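You operate a simulated robot arm through the tools that you are given. There is no shell and no other tool. Be economical: measure what you need, move in short steps, check, and stop when the job is done.

The job below is to be done with a simulated robot arm. You get a single attempt, and the scene is never put back.

Task
Fit the black end clip on the silver holder's open end.
Fine: turn it to the pointer before you lift it; clamp the holder and tighten the brass screw; clamp and turntable stay as you set them.

It is judged by the outcome, as a careful person would: the job done as asked, and still so three seconds after it is handed in. It fails if anything else is knocked over, pushed out of place, dropped, spilled or broken.

Robot
A 6-joint arm with a two-finger parallel gripper, fixed in place. Base frame: the origin is at the foot of the arm, x ahead of it, y to its left, z up; the work surface is at about z = 84. Lengths are in cm, angles in degrees, forces in N, time in s.
With the tool pointing down near the work surface it reaches from about 26 to 68 cm from the base axis. Its first joint turns from -66.0 to 66.0 degrees. Payload 2.9 kg.
The tool frame sits at the grasp point between the pads (the TCP): z along the fingers, y along the line on which they close. The tips reach 3 cm beyond it. The gripper opens to 11 cm. The fingers are 2 cm wide and 1 cm thick; the gripper's body (4.8 by 11.2 cm) begins 5.5 cm behind the TCP.
Orientation is that of the tool frame in the base frame, as a unit quaternion [x, y, z, w]. With the fingers straight down and closing along the base's y, the tool's x points along the base's -x, its y along +y and its z along -z.

Tools
- The arm moves only by the tool play_rows. Its argument "increments" is a list of rows, each an object of numbers (a shift or turn left out is 0, a gripper value left out holds the last): "tx", "ty", "tz": the shift along the tool's x, y, z in cm; "rx", "ry", "rz": the turn, a rotation vector about the tool's x, y, z in degrees; "grip": the finger opening in cm, from 0 to 11. In form: [{"tx": .., "ty": .., "tz": .., "rx": .., "ry": .., "rz": .., "grip": ..}, ...]. A call has 1 to 12 rows; each row is the pose to reach, as a shift and turn from the pose commanded when the call began, along the tool's axes at that moment. A row lasts 0.2 s, in which the tool goes at most 5 cm and 8.6 degrees; a call with a longer step from one row to the next is refused whole, and so is a gripper value outside its range. A pose out of reach is approached as far as the arm can. The call stops where the force on the tool passes 40 N (or 10 N more than at its start, if that is more) or the arm is blocked; 0.2 s more then pass. The fingers move at their own pace (about 10.8 cm/s each) and stop on an object; they squeeze with about 32 N. The grip force told is the motor's: it shows also when the fingers shut on nothing. Time passes only in rows, and 0.2 s behind the last, so rows that repeat a pose let the fingers close. The reply holds the time, the measured pose of the TCP, the force on the tool along the base axes, the opening and the grip force, in the units named above and with some noise.
- Cameras (640 x 400 px; columns grow to the right, rows downward): "scene" is fixed at [5.85, 41.62, 139.1]; the picture's right is [-0.91, -0.42, 0.00], its down [-0.22, 0.47, -0.86] and it looks along [0.36, -0.78, -0.52] (base axes); focal length 349 px, centre (320, 200). "wrist" rides on the gripper at [7.2, 1.7, -10.3] in the tool frame; the picture's right is [-0.23, 0.97, 0.00], its down [-0.76, -0.18, -0.62] and it looks along [-0.61, -0.14, 0.78] (tool axes); focal length 222 px, centre (320, 200). There is no depth. A picture from a camera that has moved, and an enlarged one, comes with that camera's place and axes in the base frame and with its lens.
- camera(camera): a new picture of that camera. It takes no simulated time.
- inspect(camera, box): a new picture of the part [left, top, right, bottom] of that camera's present view, enlarged. It takes no simulated time.
- close_job(): hands the job in; it is judged then, once.

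Go step by step. Nothing tells you positions but the pictures and the camera data: compare them with the known pose of the tool, close in by small moves and look again before you grip or let go. The budget is 120 turns and 68 pictures, counting those below and the enlarged ones. Unless the task says otherwise, let go and move clear before handing in, and close with one line.

The tools are called after "Emit:" by a JSON object that holds its "api" and its "payload". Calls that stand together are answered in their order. play_rows: Moves the arm, as the interface text tells. Its arguments: {"type":"object","properties":{"increments":{"type":"array","items":{"type":"object","properties":{"tx":{"type":"number"},"ty":{"type":"number"},"tz":{"type":"number"},"rx":{"type":"number"},"ry":{"type":"number"},"rz":{"type":"number"},"grip":{"type":"number"}}}}},"required":["increments"]} The other tools are called the same way: camera (camera) takes a picture; inspect (camera, box) takes an enlarged picture of a part of a camera's view; close_job () hands the job in.

At the start:

```text
clock: 0.0
eef_pos: [45.51, -11.69, 120.03]
ee_rot: [0.0, 1.0, 0.0, 0.001]
wrist_force: [-0.1, 0.8, 0.6]
opening: 11.0
gripper_force: 0.1
```

scene: 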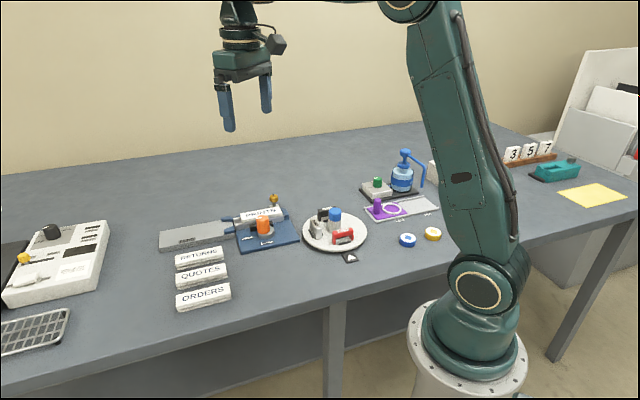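
wrist: 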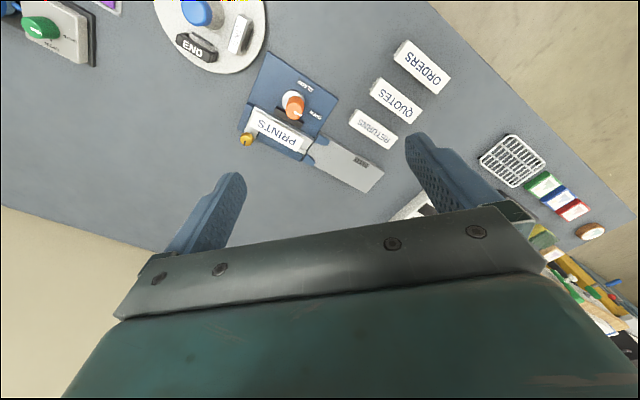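

I see a turntable with a black END clip, a blue clamp fixture with an orange knob, and a silver holder with a PRINTS label. I'll enlarge these areas first.

Emit:
{"api": "inspect", "payload": {"camera": "scene", "box": [150, 180, 310, 280]}}

Emit:
{"api": "inspect", "payload": {"camera": "scene", "box": [290, 190, 386, 270]}}

Emit:
{"api": "inspect", "payload": {"camera": "wrist", "box": [130, 0, 430, 200]}}

```text
4.00 times, centred on (230, 230) of scene
camera zoom: at [5.85, 41.62, 139.1], right [-0.91, -0.42, 0.0], down [-0.22, 0.47, -0.86], along [0.36, -0.78, -0.52], focal length 1396 px, centre (680, 80)
```

zoom: 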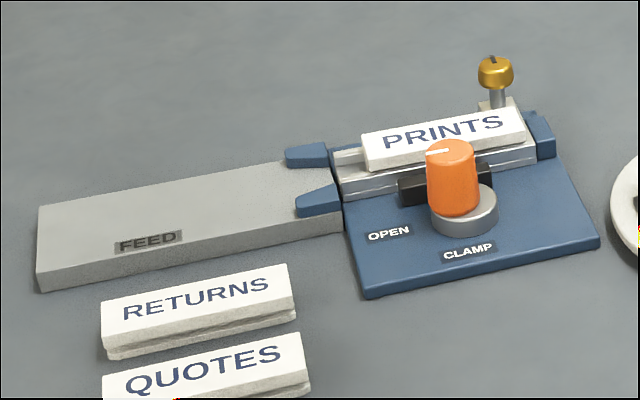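

```text
5.00 times, centred on (338, 230) of scene
camera zoom: at [5.85, 41.62, 139.1], right [-0.91, -0.42, 0.0], down [-0.22, 0.47, -0.86], along [0.36, -0.78, -0.52], focal length 1746 px, centre (230, 50)
```

zoom: 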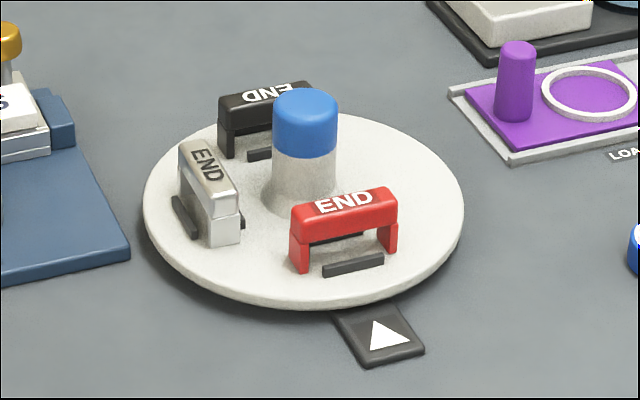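

```text
2.00 times, centred on (280, 100) of wrist
camera zoom: at [38.35, -10.09, 130.2], right [0.23, 0.97, 0.0], down [0.76, -0.18, 0.62], along [0.61, -0.14, -0.78], focal length 444 px, centre (400, 400)
```

zoom: 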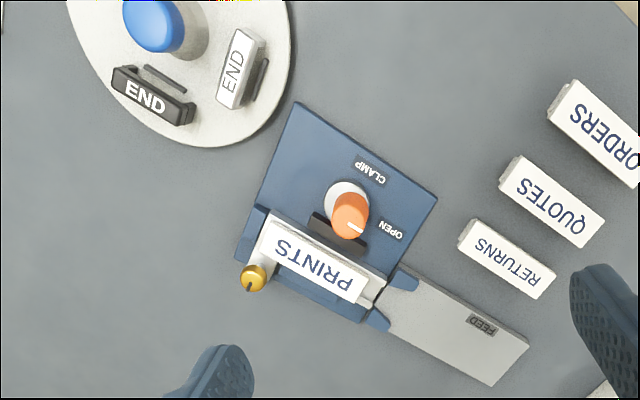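

The parts are located roughly: orange knob near (49,-18), turntable near (33,-26). I'll bring the wrist camera down above the fixture for a better look.

Emit:
{"api": "play_rows", "payload": {"increments": [{"tx": -1, "ty": -2, "tz": 4}, {"tx": -2, "ty": -4, "tz": 8}, {"tx": -3, "ty": -6, "tz": 12}, {"tx": -3.5, "ty": -7, "tz": 15}, {"tx": -3.5, "ty": -7, "tz": 15}]}}

Emit:
{"api": "camera", "payload": {"camera": "wrist"}}

```text
clock: 1.2
eef_pos: [49.15, -18.68, 104.96]
ee_rot: [0.0, 1.0, 0.0, 0.0]
wrist_force: [0.5, -0.3, -0.4]
opening: 11.01
gripper_force: 0.1
```

```text
62 pictures are left
camera wrist: at [41.84, -17.03, 115.12], right [0.23, 0.97, 0.0], down [0.76, -0.18, 0.62], along [0.61, -0.14, -0.78], focal length 222 px, centre (320, 200)
```

wrist: 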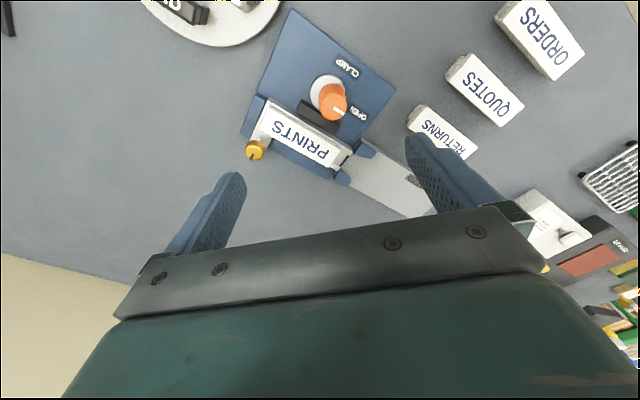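

Emit:
{"api": "inspect", "payload": {"camera": "wrist", "box": [220, 0, 440, 180]}}

Emit:
{"api": "inspect", "payload": {"camera": "scene", "box": [220, 185, 308, 255]}}

```text
2.22 times, centred on (330, 90) of wrist
camera zoom: at [41.84, -17.03, 115.12], right [0.23, 0.97, 0.0], down [0.76, -0.18, 0.62], along [0.61, -0.14, -0.78], focal length 494 px, centre (298, 444)
```

zoom: 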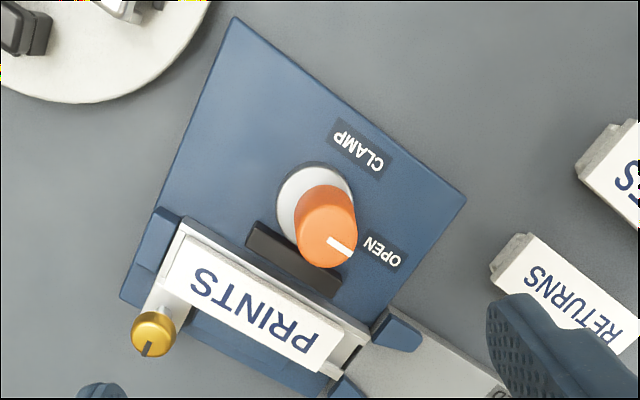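

```text
5.71 times, centred on (264, 220) of scene
camera zoom: at [5.85, 41.61, 139.1], right [-0.91, -0.42, 0.0], down [-0.22, 0.47, -0.86], along [0.36, -0.78, -0.52], focal length 1995 px, centre (640, 86)
```

zoom: 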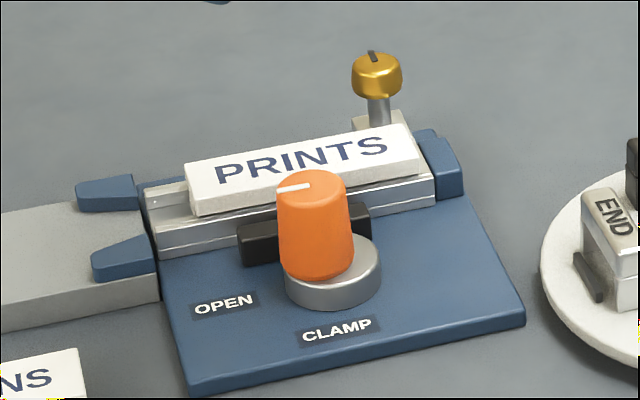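

The knob stands at about (48.4,-17.4), top about z 91, and its pointer is at OPEN along about 41°. I'll go above it with the fingers turned parallel to the holder and look.

Emit:
{"api": "play_rows", "payload": {"increments": [{"tx": 0.75, "ty": 1.28, "rz": 8.2, "grip": 6}, {"tx": 0.75, "ty": 1.28, "rz": 16.4}, {"tx": 0.75, "ty": 1.28, "rz": 24.6}, {"tx": 0.75, "ty": 1.28, "rz": 32.8, "tz": 2}, {"tx": 0.75, "ty": 1.28, "rz": 41, "tz": 4}, {"tx": 0.75, "ty": 1.28, "rz": 49, "tz": 6}, {"tx": 0.75, "ty": 1.28, "rz": 49, "tz": 8}]}}

Emit:
{"api": "camera", "payload": {"camera": "wrist"}}

Emit:
{"api": "inspect", "payload": {"camera": "scene", "box": [200, 155, 328, 255]}}

```text
clock: 2.8
eef_pos: [48.31, -17.41, 96.84]
ee_rot: [0.416, 0.91, 0.0, 0.0]
wrist_force: [0.7, -0.1, 0.1]
opening: 5.99
gripper_force: 0.1
```

```text
59 pictures are left
camera wrist: at [44.8, -10.91, 107.1], right [0.89, 0.47, 0.0], down [0.36, -0.69, 0.62], along [0.29, -0.55, -0.78], focal length 222 px, centre (320, 200)
```

wrist: 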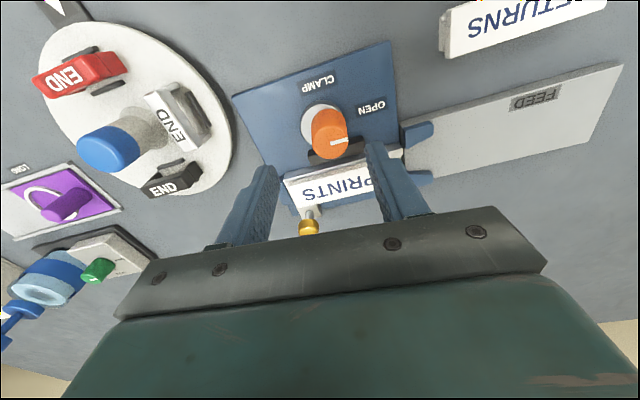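

```text
4.00 times, centred on (264, 205) of scene
camera zoom: at [5.85, 41.62, 139.1], right [-0.91, -0.42, 0.0], down [-0.22, 0.47, -0.85], along [0.36, -0.78, -0.52], focal length 1396 px, centre (544, 180)
```

zoom: 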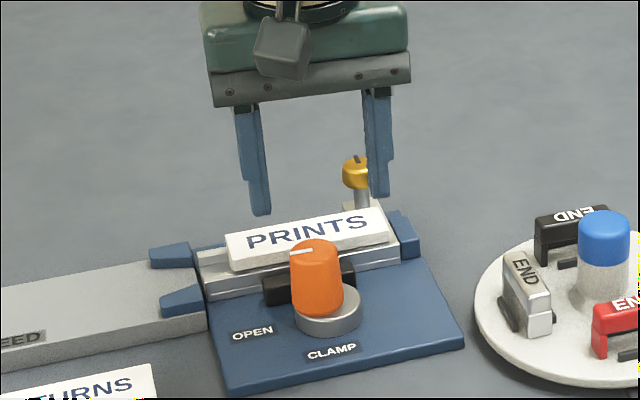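

Now I compare the knob to the grasp axis in the wrist view (expected around column 320).

Emit:
{"api": "inspect", "payload": {"camera": "wrist", "box": [260, 80, 440, 200]}}

```text
3.33 times, centred on (350, 140) of wrist
camera zoom: at [44.8, -10.91, 107.1], right [0.89, 0.47, 0.0], down [0.36, -0.69, 0.62], along [0.29, -0.55, -0.78], focal length 740 px, centre (220, 400)
```

zoom: 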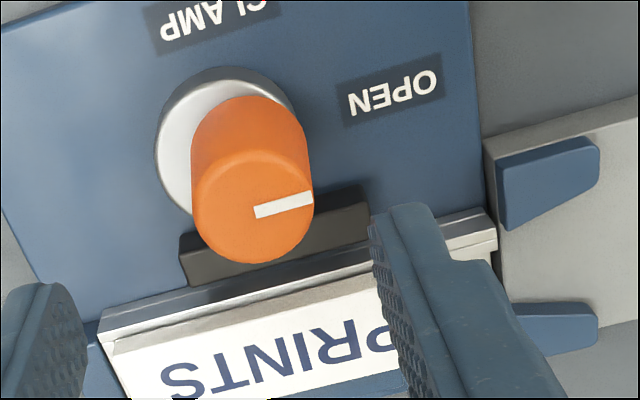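

The orange knob sits off-centre from its silver ring (about 0.6 cm toward its pointer), so it likely swings around the ring's centre. I'll centre on the knob, descend and close.

Emit:
{"api": "play_rows", "payload": {"increments": [{"tx": 0.04, "ty": 0.85}, {"tx": 0.04, "ty": 0.85, "tz": 3}, {"tx": 0.04, "ty": 0.85, "tz": 5.5}, {"tx": 0.04, "ty": 0.85, "tz": 5.5}]}}

Emit:
{"api": "inspect", "payload": {"camera": "scene", "box": [200, 155, 328, 255]}}

Emit:
{"api": "inspect", "payload": {"camera": "wrist", "box": [220, 80, 420, 240]}}

```text
clock: 3.8
eef_pos: [48.91, -16.79, 91.39]
ee_rot: [0.415, 0.91, 0.0, 0.0]
wrist_force: [-1.0, 0.2, -0.2]
opening: 6.02
gripper_force: 0.0
```

```text
4.00 times, centred on (264, 205) of scene
camera zoom: at [5.85, 41.62, 139.1], right [-0.91, -0.42, 0.0], down [-0.22, 0.47, -0.86], along [0.36, -0.78, -0.52], focal length 1396 px, centre (544, 180)
```

zoom: 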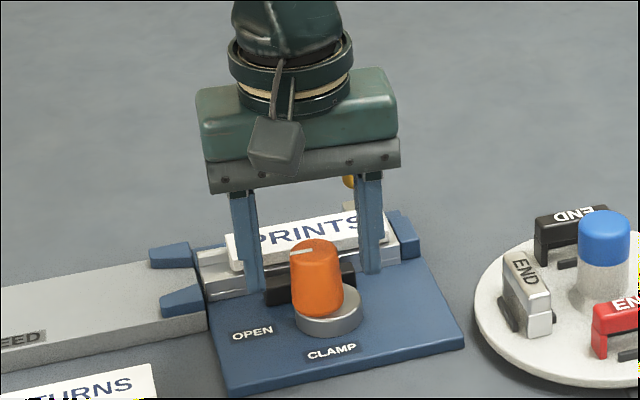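

```text
2.50 times, centred on (320, 160) of wrist
camera zoom: at [45.47, -10.36, 101.61], right [0.88, 0.47, 0.0], down [0.37, -0.69, 0.62], along [0.29, -0.55, -0.78], focal length 555 px, centre (320, 300)
```

zoom: 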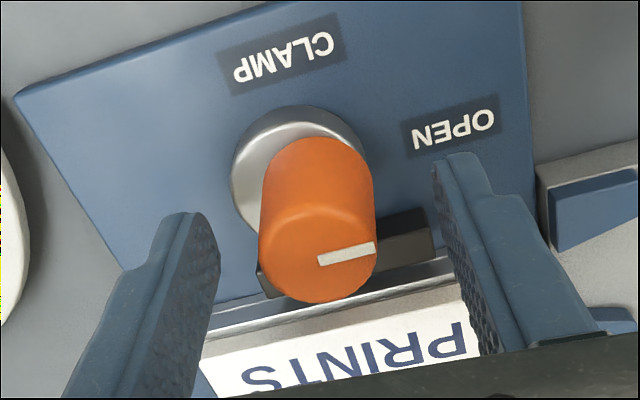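

The knob is between the fingers and aligned. I'll close on it.

Emit:
{"api": "play_rows", "payload": {"increments": [{"grip": 1, "tz": 0.3}, {"grip": 1, "tz": 0.3}, {"grip": 1, "tz": 0.3}]}}

```text
clock: 4.6
eef_pos: [48.81, -16.94, 91.28]
ee_rot: [0.417, 0.909, 0.0, 0.0]
wrist_force: [-15.4, -6.2, 28.1]
opening: 3.11
gripper_force: 45.5
```

The fingers hold the knob (3.1 cm). I'll relax the offset and try a small 16° turn about the ring's centre, watching the force.

Emit:
{"api": "play_rows", "payload": {"increments": [{"ty": -0.15, "tz": -0.2}, {"tx": 0.07, "ty": -0.15, "tz": -0.2, "rz": -8}, {"tx": 0.14, "ty": -0.17, "tz": -0.2, "rz": -16}, {"tx": 0.14, "ty": -0.17, "tz": -0.2, "rz": -16}]}}

Emit:
{"api": "inspect", "payload": {"camera": "wrist", "box": [220, 80, 420, 240]}}

```text
clock: 5.6
eef_pos: [48.74, -17.03, 91.35]
ee_rot: [0.284, 0.959, 0.0, 0.002]
wrist_force: [7.3, -19.2, -11.0]
opening: 3.09
gripper_force: 45.2
```

```text
2.50 times, centred on (320, 160) of wrist
camera zoom: at [43.62, -11.71, 101.47], right [0.72, 0.69, 0.0], down [0.54, -0.56, 0.63], along [0.43, -0.45, -0.78], focal length 555 px, centre (320, 300)
```

zoom: 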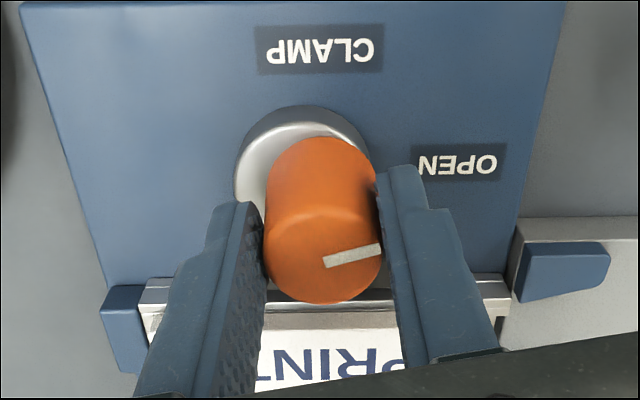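

The knob follows and the side force shows it turns about its own axis. I'll take out that offset and carry on turning toward CLAMP.

Emit:
{"api": "play_rows", "payload": {"increments": [{"tx": -0.16, "ty": -0.17, "tz": 0.1}, {"tx": -0.16, "ty": -0.17, "tz": 0.1, "rz": -8}, {"tx": -0.16, "ty": -0.17, "tz": 0.1, "rz": -16}, {"tx": -0.16, "ty": -0.17, "tz": 0.1, "rz": -24}, {"tx": -0.16, "ty": -0.17, "tz": 0.1, "rz": -32}, {"tx": -0.16, "ty": -0.17, "tz": 0.1, "rz": -32}]}}

Emit:
{"api": "inspect", "payload": {"camera": "wrist", "box": [220, 80, 420, 240]}}

```text
clock: 7.0
eef_pos: [48.71, -17.21, 91.2]
ee_rot: [0.009, 1.0, 0.001, 0.0]
wrist_force: [-1.0, -17.6, -0.7]
opening: 3.12
gripper_force: 44.9
```

```text
2.50 times, centred on (320, 160) of wrist
camera zoom: at [41.54, -15.42, 101.5], right [0.24, 0.97, 0.0], down [0.76, -0.19, 0.62], along [0.6, -0.15, -0.78], focal length 555 px, centre (320, 300)
```

zoom: 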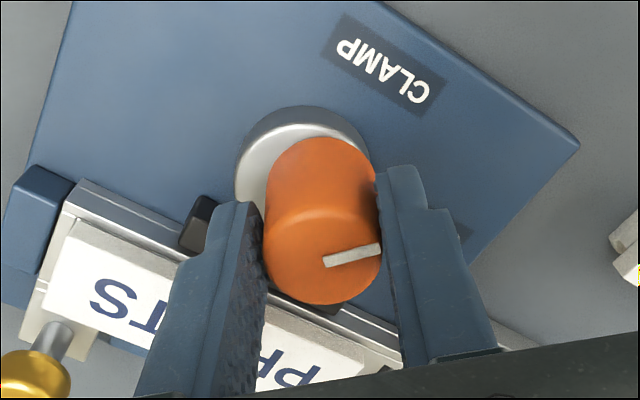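

The fits from three angles put the knob axis at about (49.05,-17.21). I'll correct to that and turn the remaining ~41° to CLAMP.

Emit:
{"api": "play_rows", "payload": {"increments": [{"tx": -0.1, "ty": -0.17, "tz": 0}, {"tx": -0.2, "ty": -0.17, "rz": -8}, {"tx": -0.3, "ty": -0.17, "rz": -16}, {"tx": -0.3, "ty": -0.17, "rz": -24}, {"tx": -0.3, "ty": -0.17, "rz": -32}, {"tx": -0.3, "ty": -0.17, "rz": -40}, {"tx": -0.3, "ty": -0.17, "rz": -42}, {"tx": -0.3, "ty": -0.17, "rz": -42}]}}

Emit:
{"api": "inspect", "payload": {"camera": "wrist", "box": [220, 80, 420, 240]}}

Emit:
{"api": "inspect", "payload": {"camera": "scene", "box": [200, 155, 328, 255]}}

```text
clock: 8.8
eef_pos: [48.86, -17.37, 91.2]
ee_rot: [-0.349, 0.937, 0.0, -0.001]
wrist_force: [-23.3, -11.7, 10.0]
opening: 3.11
gripper_force: 45.2
```

```text
2.50 times, centred on (320, 160) of wrist
camera zoom: at [42.37, -20.84, 101.52], right [-0.47, 0.88, 0.0], down [0.69, 0.36, 0.62], along [0.55, 0.29, -0.78], focal length 555 px, centre (320, 300)
```

zoom: 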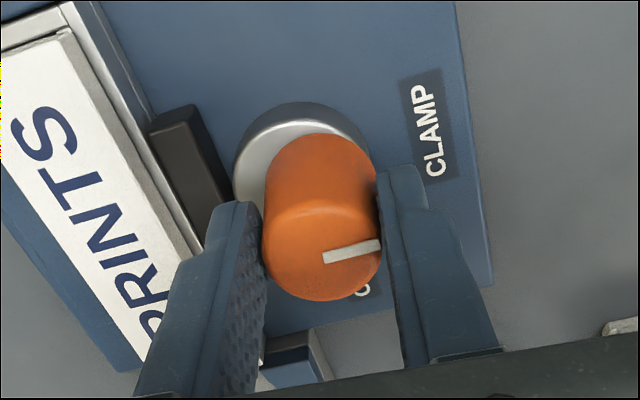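

```text
4.00 times, centred on (264, 205) of scene
camera zoom: at [5.78, 41.59, 139.11], right [-0.91, -0.42, 0.0], down [-0.22, 0.47, -0.86], along [0.36, -0.78, -0.52], focal length 1396 px, centre (544, 180)
```

zoom: 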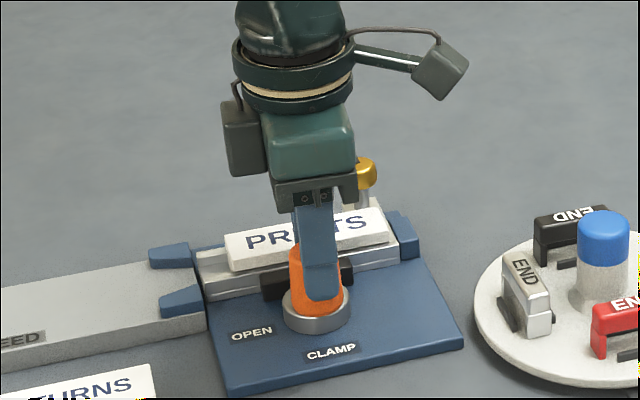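

The pointer now sits at CLAMP (turned 90°) and the jaw has moved up to the holder. I'll release, rise and check.

Emit:
{"api": "play_rows", "payload": {"increments": [{"grip": 4.4}, {"grip": 4.4}, {"grip": 4.4, "tz": -4}, {"grip": 4.4, "tz": -8}, {"tz": -10}]}}

Emit:
{"api": "camera", "payload": {"camera": "wrist"}}

Emit:
{"api": "inspect", "payload": {"camera": "scene", "box": [200, 155, 328, 255]}}

```text
clock: 10.0
eef_pos: [48.94, -17.43, 101.33]
ee_rot: [-0.35, 0.937, -0.001, -0.001]
wrist_force: [-1.4, -0.3, 0.4]
opening: 4.38
gripper_force: 0.1
```

```text
50 pictures are left
camera wrist: at [42.42, -20.89, 111.5], right [-0.47, 0.88, 0.0], down [0.69, 0.37, 0.62], along [0.55, 0.29, -0.78], focal length 222 px, centre (320, 200)
```

wrist: 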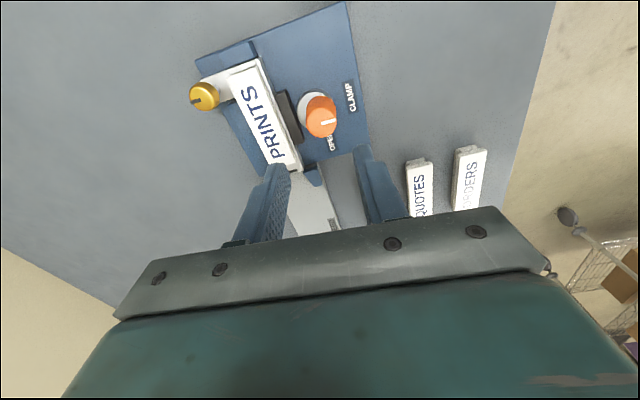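

```text
4.00 times, centred on (264, 205) of scene
camera zoom: at [5.85, 41.62, 139.1], right [-0.91, -0.42, 0.0], down [-0.22, 0.47, -0.86], along [0.36, -0.78, -0.52], focal length 1396 px, centre (544, 180)
```

zoom: 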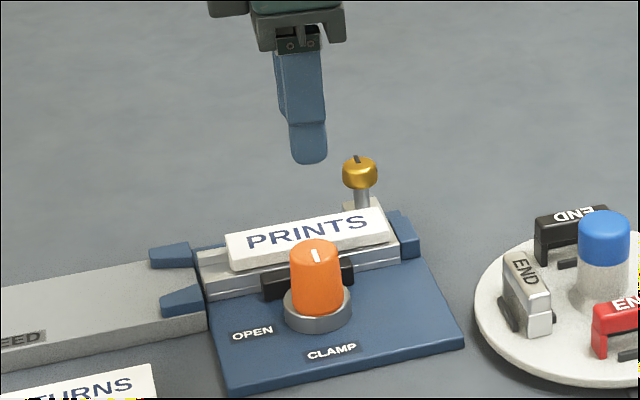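

CLAMP is set and the knob stays. The brass screw head triangulates to about (51.6,-27.7,90.6), so I go above it now.

Emit:
{"api": "play_rows", "payload": {"increments": [{"tx": 1.6, "ty": -3.2, "grip": 5}, {"tx": 3.2, "ty": -6.4}, {"tx": 4.73, "ty": -9.5}, {"tx": 4.73, "ty": -9.5, "tz": 4}, {"tx": 4.73, "ty": -9.5, "tz": 4}]}}

Emit:
{"api": "inspect", "payload": {"camera": "wrist", "box": [220, 60, 420, 220]}}

Emit:
{"api": "inspect", "payload": {"camera": "scene", "box": [240, 155, 320, 215]}}

```text
clock: 11.2
eef_pos: [51.62, -27.67, 97.2]
ee_rot: [-0.35, 0.937, 0.0, -0.001]
wrist_force: [-0.2, 0.2, -0.6]
opening: 5.02
gripper_force: 0.0
```

```text
2.50 times, centred on (320, 140) of wrist
camera zoom: at [45.18, -31.15, 107.43], right [-0.47, 0.88, 0.0], down [0.69, 0.37, 0.62], along [0.55, 0.29, -0.78], focal length 555 px, centre (320, 350)
```

zoom: 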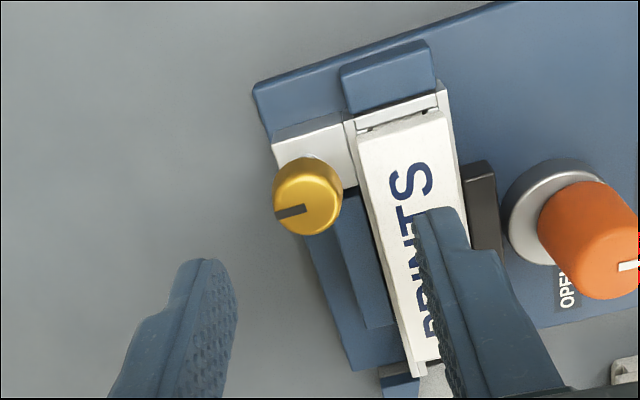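

```text
6.67 times, centred on (280, 185) of scene
camera zoom: at [5.85, 41.61, 139.1], right [-0.91, -0.42, 0.0], down [-0.22, 0.47, -0.86], along [0.36, -0.78, -0.52], focal length 2327 px, centre (587, 300)
```

zoom: 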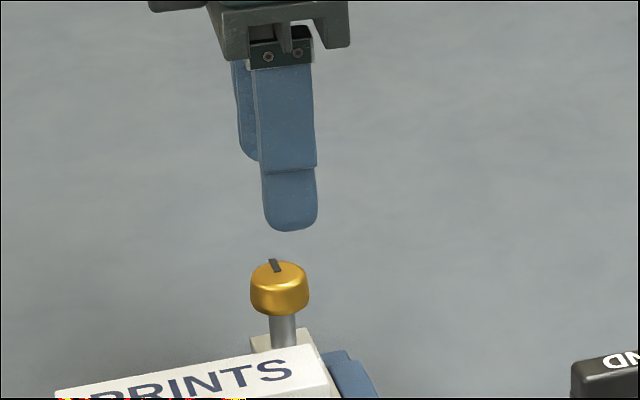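

The screw head is 0.3–0.4 cm off toward one finger. I'll correct for that and come down with the tips kept above the label.

Emit:
{"api": "play_rows", "payload": {"increments": [{"tx": 0.15, "ty": -0.38}, {"tx": 0.15, "ty": -0.38, "tz": 3}, {"tx": 0.15, "ty": -0.38, "tz": 5.6}, {"tx": 0.15, "ty": -0.38, "tz": 5.6}]}}

Emit:
{"api": "inspect", "payload": {"camera": "wrist", "box": [220, 60, 420, 220]}}

Emit:
{"api": "inspect", "payload": {"camera": "scene", "box": [240, 165, 320, 225]}}

```text
clock: 12.2
eef_pos: [51.93, -28.02, 91.65]
ee_rot: [-0.35, 0.937, 0.0, 0.0]
wrist_force: [0.0, 0.1, 0.3]
opening: 5.0
gripper_force: 0.1
```

```text
2.50 times, centred on (320, 140) of wrist
camera zoom: at [45.33, -31.44, 101.87], right [-0.47, 0.88, 0.0], down [0.69, 0.37, 0.62], along [0.55, 0.29, -0.78], focal length 555 px, centre (320, 350)
```

zoom: 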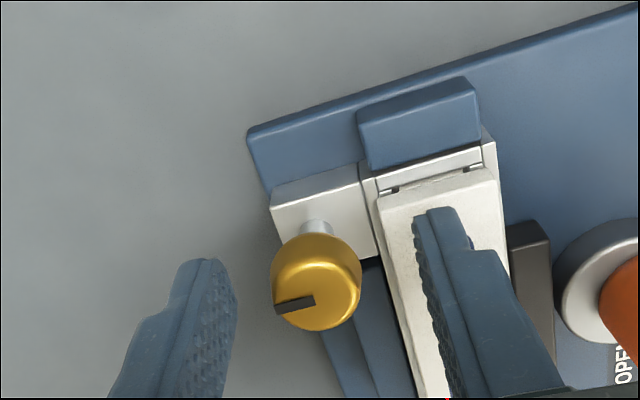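

```text
6.67 times, centred on (280, 195) of scene
camera zoom: at [5.85, 41.62, 139.1], right [-0.91, -0.42, 0.0], down [-0.22, 0.47, -0.86], along [0.36, -0.78, -0.52], focal length 2327 px, centre (587, 233)
```

zoom: 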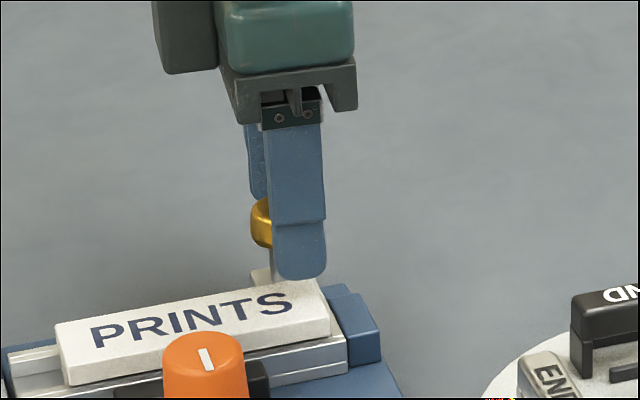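

The head is between the fingers. I'll close gently and try a first clockwise turn.

Emit:
{"api": "play_rows", "payload": {"increments": [{"grip": 1}, {"grip": 1}, {"grip": 1}]}}

Emit:
{"api": "inspect", "payload": {"camera": "wrist", "box": [220, 60, 420, 220]}}

```text
clock: 13.0
eef_pos: [51.93, -28.01, 91.57]
ee_rot: [-0.35, 0.937, -0.001, 0.0]
wrist_force: [3.8, -5.4, 1.8]
opening: 2.28
gripper_force: 32.4
```

```text
2.50 times, centred on (320, 140) of wrist
camera zoom: at [45.34, -31.48, 101.93], right [-0.47, 0.88, 0.0], down [0.69, 0.37, 0.62], along [0.55, 0.29, -0.78], focal length 555 px, centre (320, 350)
```

zoom: 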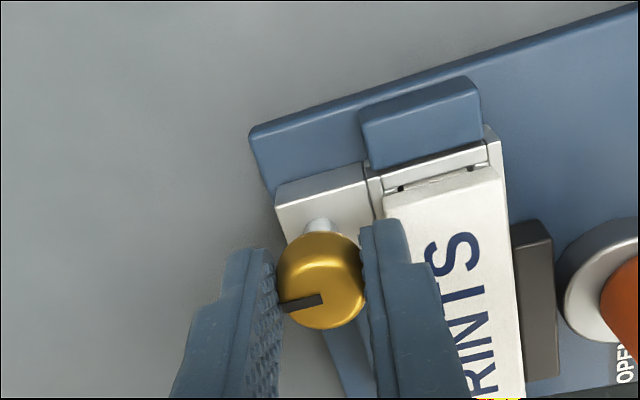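

Well centred. Turning clockwise 40° first, watching force.

Emit:
{"api": "play_rows", "payload": {"increments": [{"rz": 8}, {"rz": 16}, {"rz": 24}, {"rz": 32}, {"rz": 40}, {"rz": 40}]}}

Emit:
{"api": "inspect", "payload": {"camera": "wrist", "box": [220, 60, 420, 220]}}

```text
clock: 14.4
eef_pos: [51.73, -27.9, 91.55]
ee_rot: [-0.007, 1.0, 0.001, -0.001]
wrist_force: [1.8, 4.4, 2.7]
opening: 2.34
gripper_force: 31.8
```

```text
2.50 times, centred on (320, 140) of wrist
camera zoom: at [44.59, -26.37, 101.89], right [0.21, 0.98, 0.0], down [0.77, -0.17, 0.62], along [0.61, -0.13, -0.78], focal length 555 px, centre (320, 350)
```

zoom: 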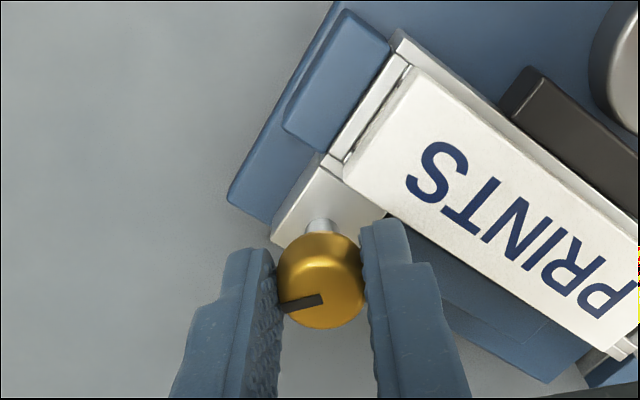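

The screw follows. I continue clockwise another 88°.

Emit:
{"api": "play_rows", "payload": {"increments": [{"rz": 8}, {"rz": 16}, {"rz": 24}, {"rz": 32}, {"rz": 40}, {"rz": 48}, {"rz": 56}, {"rz": 64}, {"rz": 72}, {"rz": 80}, {"rz": 88}, {"rz": 88}]}}

Emit:
{"api": "inspect", "payload": {"camera": "wrist", "box": [220, 60, 420, 220]}}

Emit:
{"api": "inspect", "payload": {"camera": "scene", "box": [240, 165, 320, 225]}}

```text
clock: 17.0
eef_pos: [52.08, -27.93, 91.91]
ee_rot: [0.689, 0.725, 0.001, 0.002]
wrist_force: [21.0, 8.2, 3.7]
opening: 2.34
gripper_force: 31.8
```

```text
2.50 times, centred on (320, 140) of wrist
camera zoom: at [53.3, -20.62, 101.98], right [0.98, -0.18, 0.0], down [-0.14, -0.77, 0.62], along [-0.11, -0.61, -0.78], focal length 555 px, centre (320, 350)
```

zoom: 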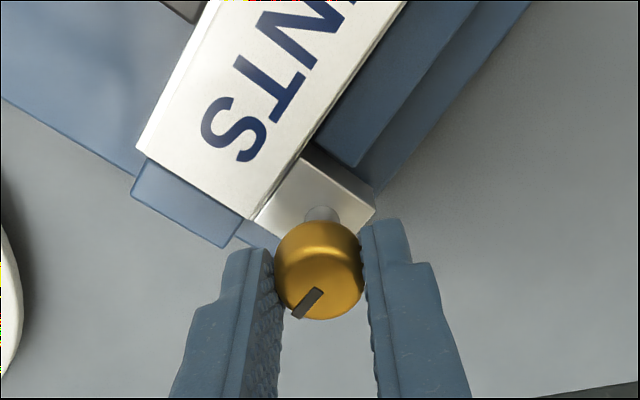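

```text
6.67 times, centred on (280, 195) of scene
camera zoom: at [5.9, 41.64, 139.09], right [-0.91, -0.42, 0.0], down [-0.22, 0.47, -0.85], along [0.36, -0.78, -0.52], focal length 2327 px, centre (587, 233)
```

zoom: 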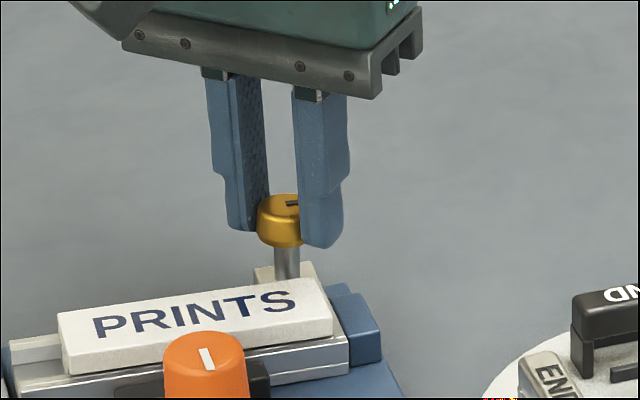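

The screw turned about 90° and then the pads slipped on it, so it seems tight. I'll turn a further 16° to confirm that it no longer moves.

Emit:
{"api": "play_rows", "payload": {"increments": [{"ty": 0.12, "rz": 8}, {"ty": 0.12, "rz": 16}, {"ty": 0.12, "rz": 16}]}}

Emit:
{"api": "inspect", "payload": {"camera": "wrist", "box": [220, 60, 420, 220]}}

```text
clock: 17.8
eef_pos: [51.99, -27.88, 91.66]
ee_rot: [0.784, 0.621, 0.0, 0.0]
wrist_force: [15.5, 1.9, 7.0]
opening: 2.3
gripper_force: 32.4
```

```text
2.50 times, centred on (320, 140) of wrist
camera zoom: at [55.29, -21.35, 101.94], right [0.9, -0.44, 0.0], down [-0.35, -0.7, 0.62], along [-0.28, -0.56, -0.78], focal length 555 px, centre (320, 350)
```

zoom: 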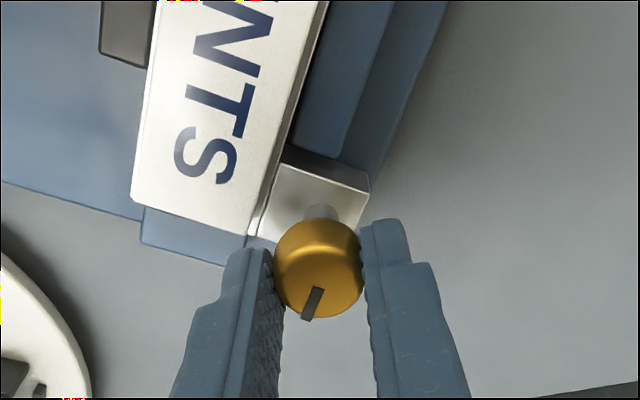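

It's tight: the head stays and the pads slip. I'll release, rise and unwind the wrist while moving toward the turntable.

Emit:
{"api": "play_rows", "payload": {"increments": [{"grip": 4.5}, {"grip": 4.5}, {"tz": -4}, {"tz": -8}, {"tz": -12}]}}

Emit:
{"api": "play_rows", "payload": {"increments": [{"rz": -8.5}, {"rz": -17}, {"rz": -25.5}, {"rz": -34}, {"rz": -42.5}, {"rz": -51}, {"rz": -59.5}, {"rz": -68}, {"rz": -76.5}, {"rz": -85}, {"rz": -93.5}, {"rz": -102}]}}

Emit:
{"api": "inspect", "payload": {"camera": "scene", "box": [210, 170, 370, 270]}}

```text
clock: 19.0
eef_pos: [51.9, -28.02, 103.82]
ee_rot: [0.783, 0.623, -0.001, -0.001]
wrist_force: [0.2, -0.1, 0.8]
opening: 4.5
gripper_force: 0.0
```

```text
clock: 21.6
eef_pos: [52.07, -27.86, 103.64]
ee_rot: [0.007, 1.0, 0.0, 0.0]
wrist_force: [0.2, 0.8, -0.3]
opening: 4.55
gripper_force: 0.0
```

```text
4.00 times, centred on (290, 220) of scene
camera zoom: at [5.85, 41.62, 139.1], right [-0.91, -0.42, 0.0], down [-0.22, 0.47, -0.86], along [0.36, -0.78, -0.52], focal length 1396 px, centre (440, 120)
```

zoom: 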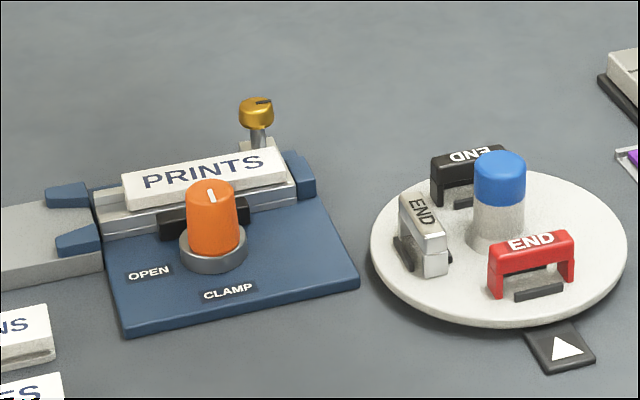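

Clamp and screw are as set. Now I go above the turntable to look.

Emit:
{"api": "play_rows", "payload": {"increments": [{"tx": 4.5, "ty": 0.5}, {"tx": 9, "ty": 1}, {"tx": 13.5, "ty": 1.5}, {"tx": 17, "ty": 2}, {"tx": 17, "ty": 2}]}}

Emit:
{"api": "camera", "payload": {"camera": "wrist"}}

```text
clock: 22.8
eef_pos: [34.83, -25.58, 103.74]
ee_rot: [0.008, 1.0, 0.0, 0.0]
wrist_force: [0.9, -0.6, 1.9]
opening: 4.51
gripper_force: 0.0
```

```text
38 pictures are left
camera wrist: at [27.78, -23.9, 113.91], right [0.24, 0.97, 0.0], down [0.76, -0.19, 0.62], along [0.6, -0.15, -0.78], focal length 222 px, centre (320, 200)
```

wrist: 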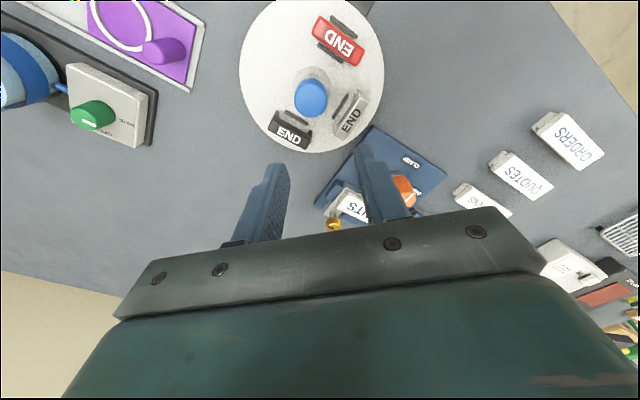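

The blue knob is at about (33.0,-26.1), top about 91.2. The pointer is at 136° with the red clip there; the black clip is opposite, so it needs a 180° turn. I'll approach the knob.

Emit:
{"api": "play_rows", "payload": {"increments": [{"tx": 1.83, "ty": -0.52, "grip": 5.2}, {"tx": 1.83, "ty": -0.52, "tz": 4}, {"tx": 1.83, "ty": -0.52, "tz": 8}, {"tx": 1.83, "ty": -0.52, "tz": 8}]}}

Emit:
{"api": "inspect", "payload": {"camera": "wrist", "box": [210, 40, 430, 200]}}

Emit:
{"api": "inspect", "payload": {"camera": "scene", "box": [270, 170, 390, 270]}}

```text
clock: 23.8
eef_pos: [33.07, -26.07, 95.74]
ee_rot: [0.009, 1.0, 0.0, 0.0]
wrist_force: [0.0, -0.2, 0.3]
opening: 5.2
gripper_force: 0.0
```

```text
2.50 times, centred on (320, 120) of wrist
camera zoom: at [25.96, -24.34, 105.93], right [0.24, 0.97, 0.0], down [0.76, -0.19, 0.62], along [0.6, -0.15, -0.78], focal length 555 px, centre (320, 400)
```

zoom: 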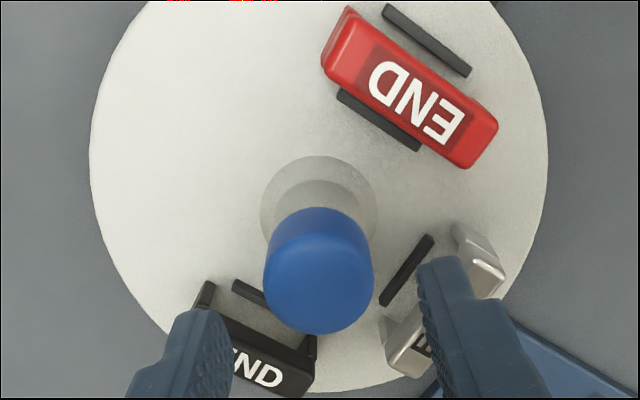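

```text
4.00 times, centred on (330, 220) of scene
camera zoom: at [5.85, 41.62, 139.1], right [-0.91, -0.42, 0.0], down [-0.22, 0.47, -0.86], along [0.36, -0.78, -0.52], focal length 1396 px, centre (280, 120)
```

zoom: 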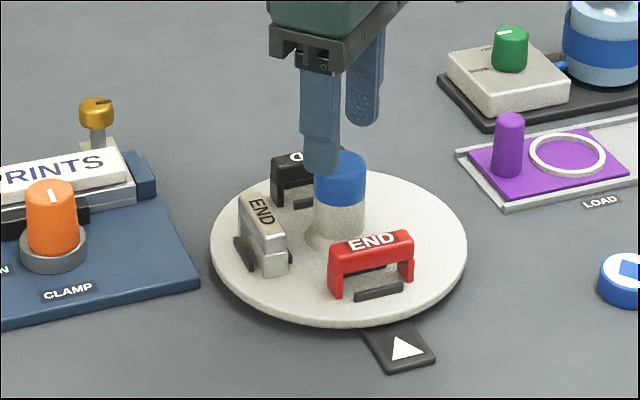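

The knob is centred under the gripper. Descending and closing.

Emit:
{"api": "play_rows", "payload": {"increments": [{"tz": 2}, {"tz": 3.8}, {"tz": 3.8}, {"tz": 3.8, "grip": 1.5}, {"tz": 3.8, "grip": 1.5}, {"tz": 3.8, "grip": 1.5}]}}

```text
clock: 25.2
eef_pos: [33.09, -26.16, 91.89]
ee_rot: [0.009, 1.0, -0.001, 0.0]
wrist_force: [-0.7, -9.4, -6.9]
opening: 3.24
gripper_force: 44.9
```

Gripped. Turning clockwise 90°.

Emit:
{"api": "play_rows", "payload": {"increments": [{"ty": -0.1, "rz": 8.2}, {"ty": -0.1, "rz": 16.4}, {"ty": -0.1, "rz": 24.6}, {"ty": -0.1, "rz": 32.8}, {"ty": -0.1, "rz": 41}, {"ty": -0.1, "rz": 49.2}, {"ty": -0.1, "rz": 57.4}, {"ty": -0.1, "rz": 65.6}, {"ty": -0.1, "rz": 73.8}, {"ty": -0.1, "rz": 82}, {"ty": -0.1, "rz": 90}, {"ty": -0.1, "rz": 90}]}}

Emit:
{"api": "inspect", "payload": {"camera": "scene", "box": [270, 170, 390, 270]}}

```text
clock: 27.8
eef_pos: [33.24, -26.29, 91.76]
ee_rot: [0.713, 0.701, 0.0, 0.001]
wrist_force: [11.7, 3.9, -0.1]
opening: 3.23
gripper_force: 44.9
```

```text
4.00 times, centred on (330, 220) of scene
camera zoom: at [5.88, 41.63, 139.1], right [-0.91, -0.42, 0.0], down [-0.22, 0.47, -0.85], along [0.36, -0.78, -0.52], focal length 1396 px, centre (280, 120)
```

zoom: 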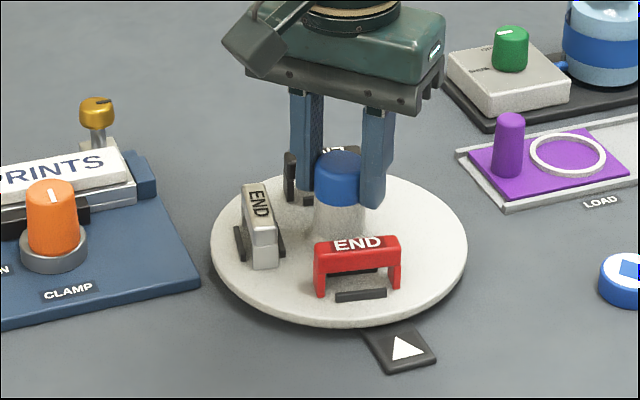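

The table moved only about 10–15° and then the knob slipped, which suggests a stop in this direction. I'll turn back counter-clockwise and see whether it follows freely.

Emit:
{"api": "play_rows", "payload": {"increments": [{"ty": -0.12, "rz": -8.2}, {"ty": -0.12, "rz": -16.4}, {"ty": -0.12, "rz": -24.6}, {"ty": -0.12, "rz": -32.8}, {"ty": -0.12, "rz": -41}, {"ty": -0.12, "rz": -49.2}, {"ty": -0.12, "rz": -49.2}]}}

Emit:
{"api": "inspect", "payload": {"camera": "scene", "box": [270, 170, 390, 270]}}

```text
clock: 29.4
eef_pos: [33.23, -26.23, 91.83]
ee_rot: [0.354, 0.935, 0.001, 0.003]
wrist_force: [29.2, -0.2, -8.8]
opening: 3.27
gripper_force: 45.3
```

```text
4.00 times, centred on (330, 220) of scene
camera zoom: at [5.93, 41.61, 139.1], right [-0.91, -0.42, 0.0], down [-0.22, 0.47, -0.85], along [0.36, -0.78, -0.52], focal length 1396 px, centre (280, 120)
```

zoom: 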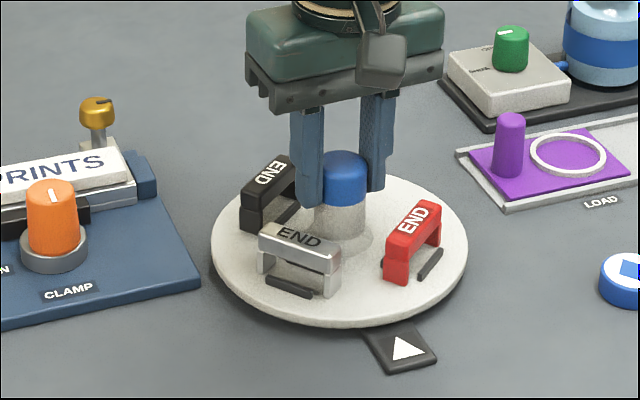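

Counter-clockwise it follows. I'll correct the centring and continue counter-clockwise.

Emit:
{"api": "play_rows", "payload": {"increments": [{"tx": -0.27, "ty": 0.17}, {"tx": -0.27, "ty": 0.17, "rz": -8.2}, {"tx": -0.27, "ty": 0.17, "rz": -16.4}, {"tx": -0.27, "ty": 0.17, "rz": -24.6}, {"tx": -0.27, "ty": 0.17, "rz": -32.8}, {"tx": -0.27, "ty": 0.17, "rz": -41}, {"tx": -0.27, "ty": 0.17, "rz": -49.2}, {"tx": -0.27, "ty": 0.17, "rz": -57.4}, {"tx": -0.27, "ty": 0.17, "rz": -65.6}, {"tx": -0.27, "ty": 0.17, "rz": -73.8}, {"tx": -0.27, "ty": 0.17, "rz": -82}, {"tx": -0.27, "ty": 0.17, "rz": -82}]}}

Emit:
{"api": "inspect", "payload": {"camera": "scene", "box": [270, 170, 390, 270]}}

```text
clock: 32.0
eef_pos: [33.27, -26.14, 91.88]
ee_rot: [-0.346, 0.938, 0.001, -0.001]
wrist_force: [-4.2, 19.4, 16.8]
opening: 3.25
gripper_force: 44.7
```

```text
4.00 times, centred on (330, 220) of scene
camera zoom: at [5.82, 41.68, 139.08], right [-0.91, -0.42, 0.0], down [-0.22, 0.47, -0.86], along [0.36, -0.78, -0.52], focal length 1396 px, centre (280, 120)
```

zoom: 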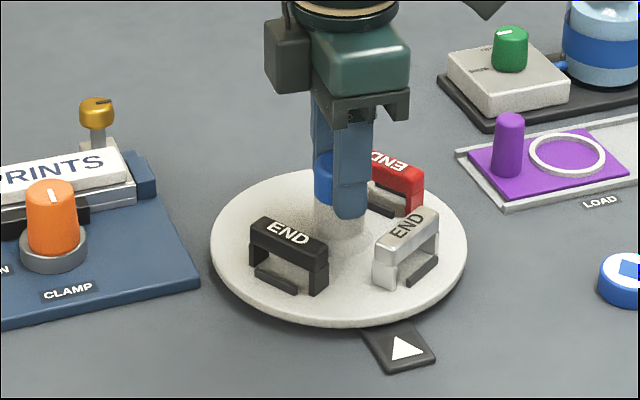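

About 50–60° to go. Continuing 40° more in this grip.

Emit:
{"api": "play_rows", "payload": {"increments": [{"tx": -0.13, "ty": 0.15, "tz": -0.1}, {"tx": -0.13, "ty": 0.15, "tz": -0.1, "rz": -8.2}, {"tx": -0.13, "ty": 0.15, "tz": -0.1, "rz": -16.4}, {"tx": -0.13, "ty": 0.15, "tz": -0.1, "rz": -24.6}, {"tx": -0.13, "ty": 0.15, "tz": -0.1, "rz": -32.8}, {"tx": -0.13, "ty": 0.15, "tz": -0.1, "rz": -40}, {"tx": -0.13, "ty": 0.15, "tz": -0.1, "rz": -40}]}}

Emit:
{"api": "inspect", "payload": {"camera": "scene", "box": [270, 170, 390, 270]}}

Emit:
{"api": "camera", "payload": {"camera": "wrist"}}

```text
clock: 33.6
eef_pos: [33.27, -26.15, 91.81]
ee_rot: [-0.644, 0.765, 0.001, 0.0]
wrist_force: [-7.0, -6.9, -30.5]
opening: 3.25
gripper_force: 44.8
```

```text
4.00 times, centred on (330, 220) of scene
camera zoom: at [5.87, 41.58, 139.11], right [-0.91, -0.42, 0.0], down [-0.22, 0.47, -0.85], along [0.36, -0.78, -0.52], focal length 1396 px, centre (280, 120)
```

zoom: 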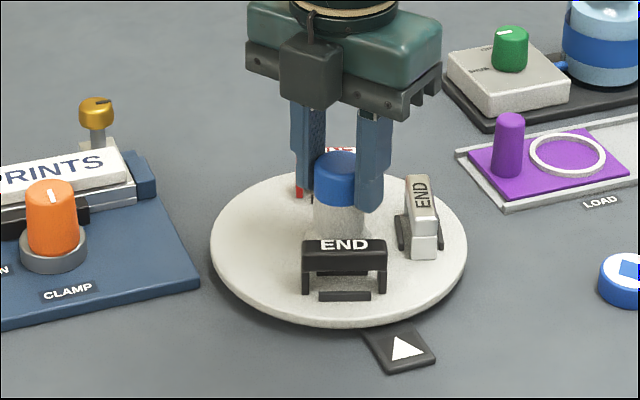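

```text
31 pictures are left
camera wrist: at [30.42, -33.04, 102.11], right [-0.92, 0.39, 0.0], down [0.31, 0.72, 0.62], along [0.24, 0.57, -0.78], focal length 222 px, centre (320, 200)
```

wrist: 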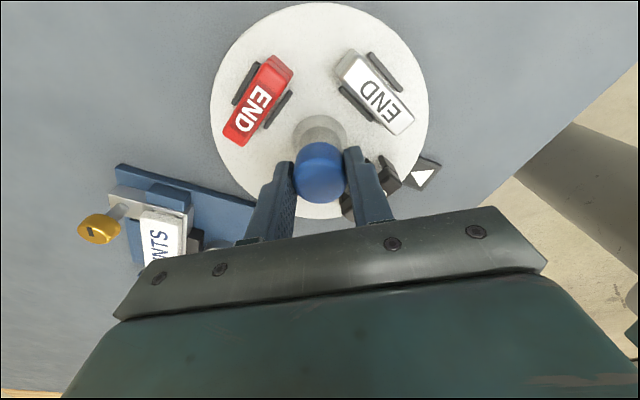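

The black clip is at about 118°; the pointer is at 137°. I'll turn about 19° more.

Emit:
{"api": "play_rows", "payload": {"increments": [{"tz": 0.15}, {"tz": 0.15, "rz": -7}, {"tz": 0.15, "rz": -14}, {"tz": 0.15, "rz": -19.5}, {"tz": 0.15, "rz": -19.5}]}}

Emit:
{"api": "inspect", "payload": {"camera": "scene", "box": [290, 195, 386, 275]}}

```text
clock: 34.8
eef_pos: [33.25, -25.98, 91.89]
ee_rot: [0.765, -0.645, 0.0, 0.001]
wrist_force: [-20.2, -6.6, 5.6]
opening: 3.28
gripper_force: 45.4
```

```text
5.00 times, centred on (338, 235) of scene
camera zoom: at [5.79, 41.6, 139.11], right [-0.91, -0.42, 0.0], down [-0.22, 0.47, -0.86], along [0.36, -0.78, -0.52], focal length 1746 px, centre (230, 25)
```

zoom: 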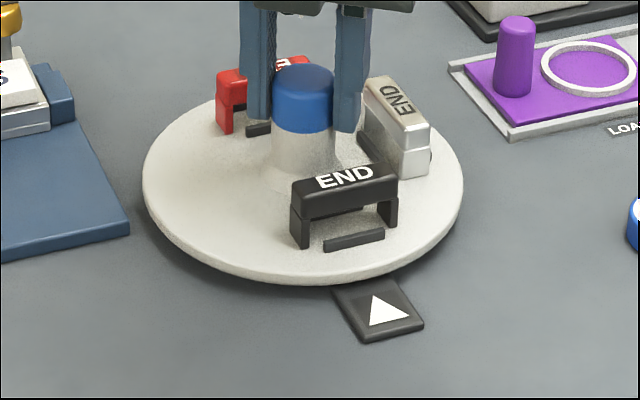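

The black clip now sits exactly where the red one was, at the pointer. Releasing and rising.

Emit:
{"api": "play_rows", "payload": {"increments": [{"grip": 5}, {"grip": 5}, {"tz": -3}, {"tz": -6.5}, {"tz": -10}, {"tz": -10}]}}

Emit:
{"api": "inspect", "payload": {"camera": "scene", "box": [290, 195, 386, 275]}}

```text
clock: 36.2
eef_pos: [33.42, -26.0, 101.78]
ee_rot: [0.765, -0.644, 0.0, 0.0]
wrist_force: [0.7, 0.4, 0.0]
opening: 5.03
gripper_force: 0.0
```

```text
5.00 times, centred on (338, 235) of scene
camera zoom: at [5.85, 41.62, 139.1], right [-0.91, -0.42, 0.0], down [-0.22, 0.47, -0.86], along [0.36, -0.78, -0.52], focal length 1746 px, centre (230, 25)
```

zoom: 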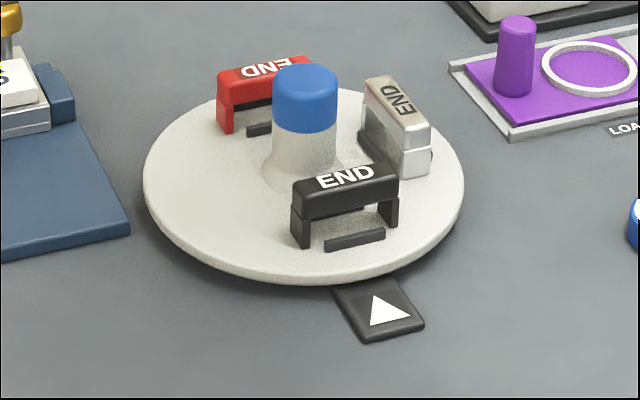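

The black clip stayed at the pointer. I'll unwind the wrist and position above the clip, fingers to close along its length (about 47°).

Emit:
{"api": "play_rows", "payload": {"increments": [{"rz": 8}, {"rz": 16, "tx": -1, "ty": 0.8}, {"rz": 24, "tx": -2, "ty": 1.6}, {"rz": 32, "tx": -3, "ty": 2.4}, {"rz": 40, "tx": -3.99, "ty": 3.19}, {"rz": 48, "tx": -3.99, "ty": 3.19}, {"rz": 56, "tx": -3.99, "ty": 3.19}, {"rz": 64, "tx": -3.99, "ty": 3.19}, {"rz": 72, "tx": -3.99, "ty": 3.19}, {"rz": 80, "tx": -3.99, "ty": 3.19}, {"rz": 88, "tx": -3.99, "ty": 3.19}, {"rz": 96, "tx": -3.99, "ty": 3.19}]}}

Emit:
{"api": "play_rows", "payload": {"increments": [{"rz": 8, "grip": 7}, {"rz": 16}, {"rz": 24}, {"rz": 32}, {"rz": 40}, {"rz": 47.3}, {"rz": 47.3}]}}

Emit:
{"api": "camera", "payload": {"camera": "wrist"}}

```text
clock: 38.8
eef_pos: [29.62, -22.72, 101.65]
ee_rot: [-0.03, 1.0, 0.0, 0.0]
wrist_force: [0.1, -0.7, -0.8]
opening: 5.01
gripper_force: 0.0
```

```text
clock: 40.4
eef_pos: [29.59, -22.75, 101.74]
ee_rot: [0.372, 0.928, 0.0, 0.0]
wrist_force: [1.1, 0.4, -0.1]
opening: 7.01
gripper_force: 0.0
```

```text
28 pictures are left
camera wrist: at [25.51, -16.5, 112.04], right [0.84, 0.55, 0.0], down [0.43, -0.65, 0.62], along [0.34, -0.52, -0.78], focal length 222 px, centre (320, 200)
```

wrist: 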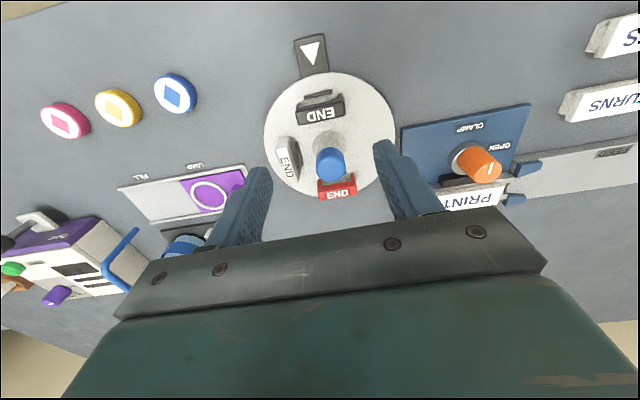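

The clip lies nearly under the gripper. Coming down closer to check alignment and height.

Emit:
{"api": "play_rows", "payload": {"increments": [{"tz": 3}, {"tz": 6.5}, {"tz": 6.5}]}}

Emit:
{"api": "inspect", "payload": {"camera": "wrist", "box": [220, 40, 420, 190]}}

Emit:
{"api": "inspect", "payload": {"camera": "scene", "box": [290, 185, 386, 265]}}

```text
clock: 41.2
eef_pos: [29.4, -22.56, 95.22]
ee_rot: [0.371, 0.929, 0.0, 0.0]
wrist_force: [0.2, 0.0, -0.7]
opening: 7.0
gripper_force: 0.0
```

```text
2.67 times, centred on (320, 115) of wrist
camera zoom: at [25.48, -16.42, 105.53], right [0.84, 0.55, 0.0], down [0.43, -0.65, 0.62], along [0.34, -0.52, -0.78], focal length 592 px, centre (320, 427)
```

zoom: 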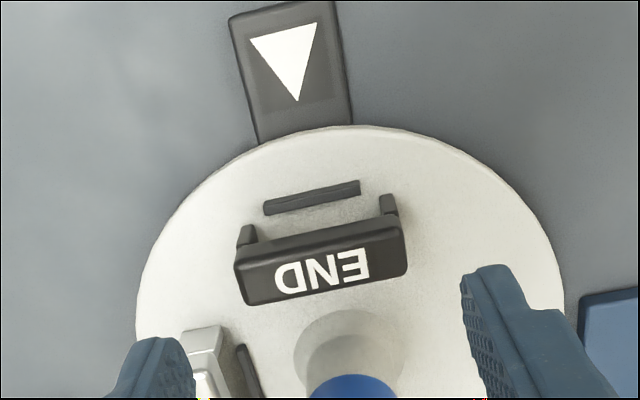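

```text
5.00 times, centred on (338, 225) of scene
camera zoom: at [5.85, 41.62, 139.1], right [-0.91, -0.42, 0.0], down [-0.22, 0.47, -0.86], along [0.36, -0.78, -0.52], focal length 1746 px, centre (230, 75)
```

zoom: 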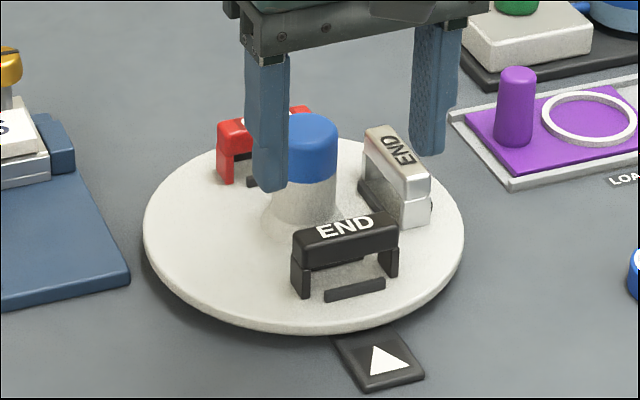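

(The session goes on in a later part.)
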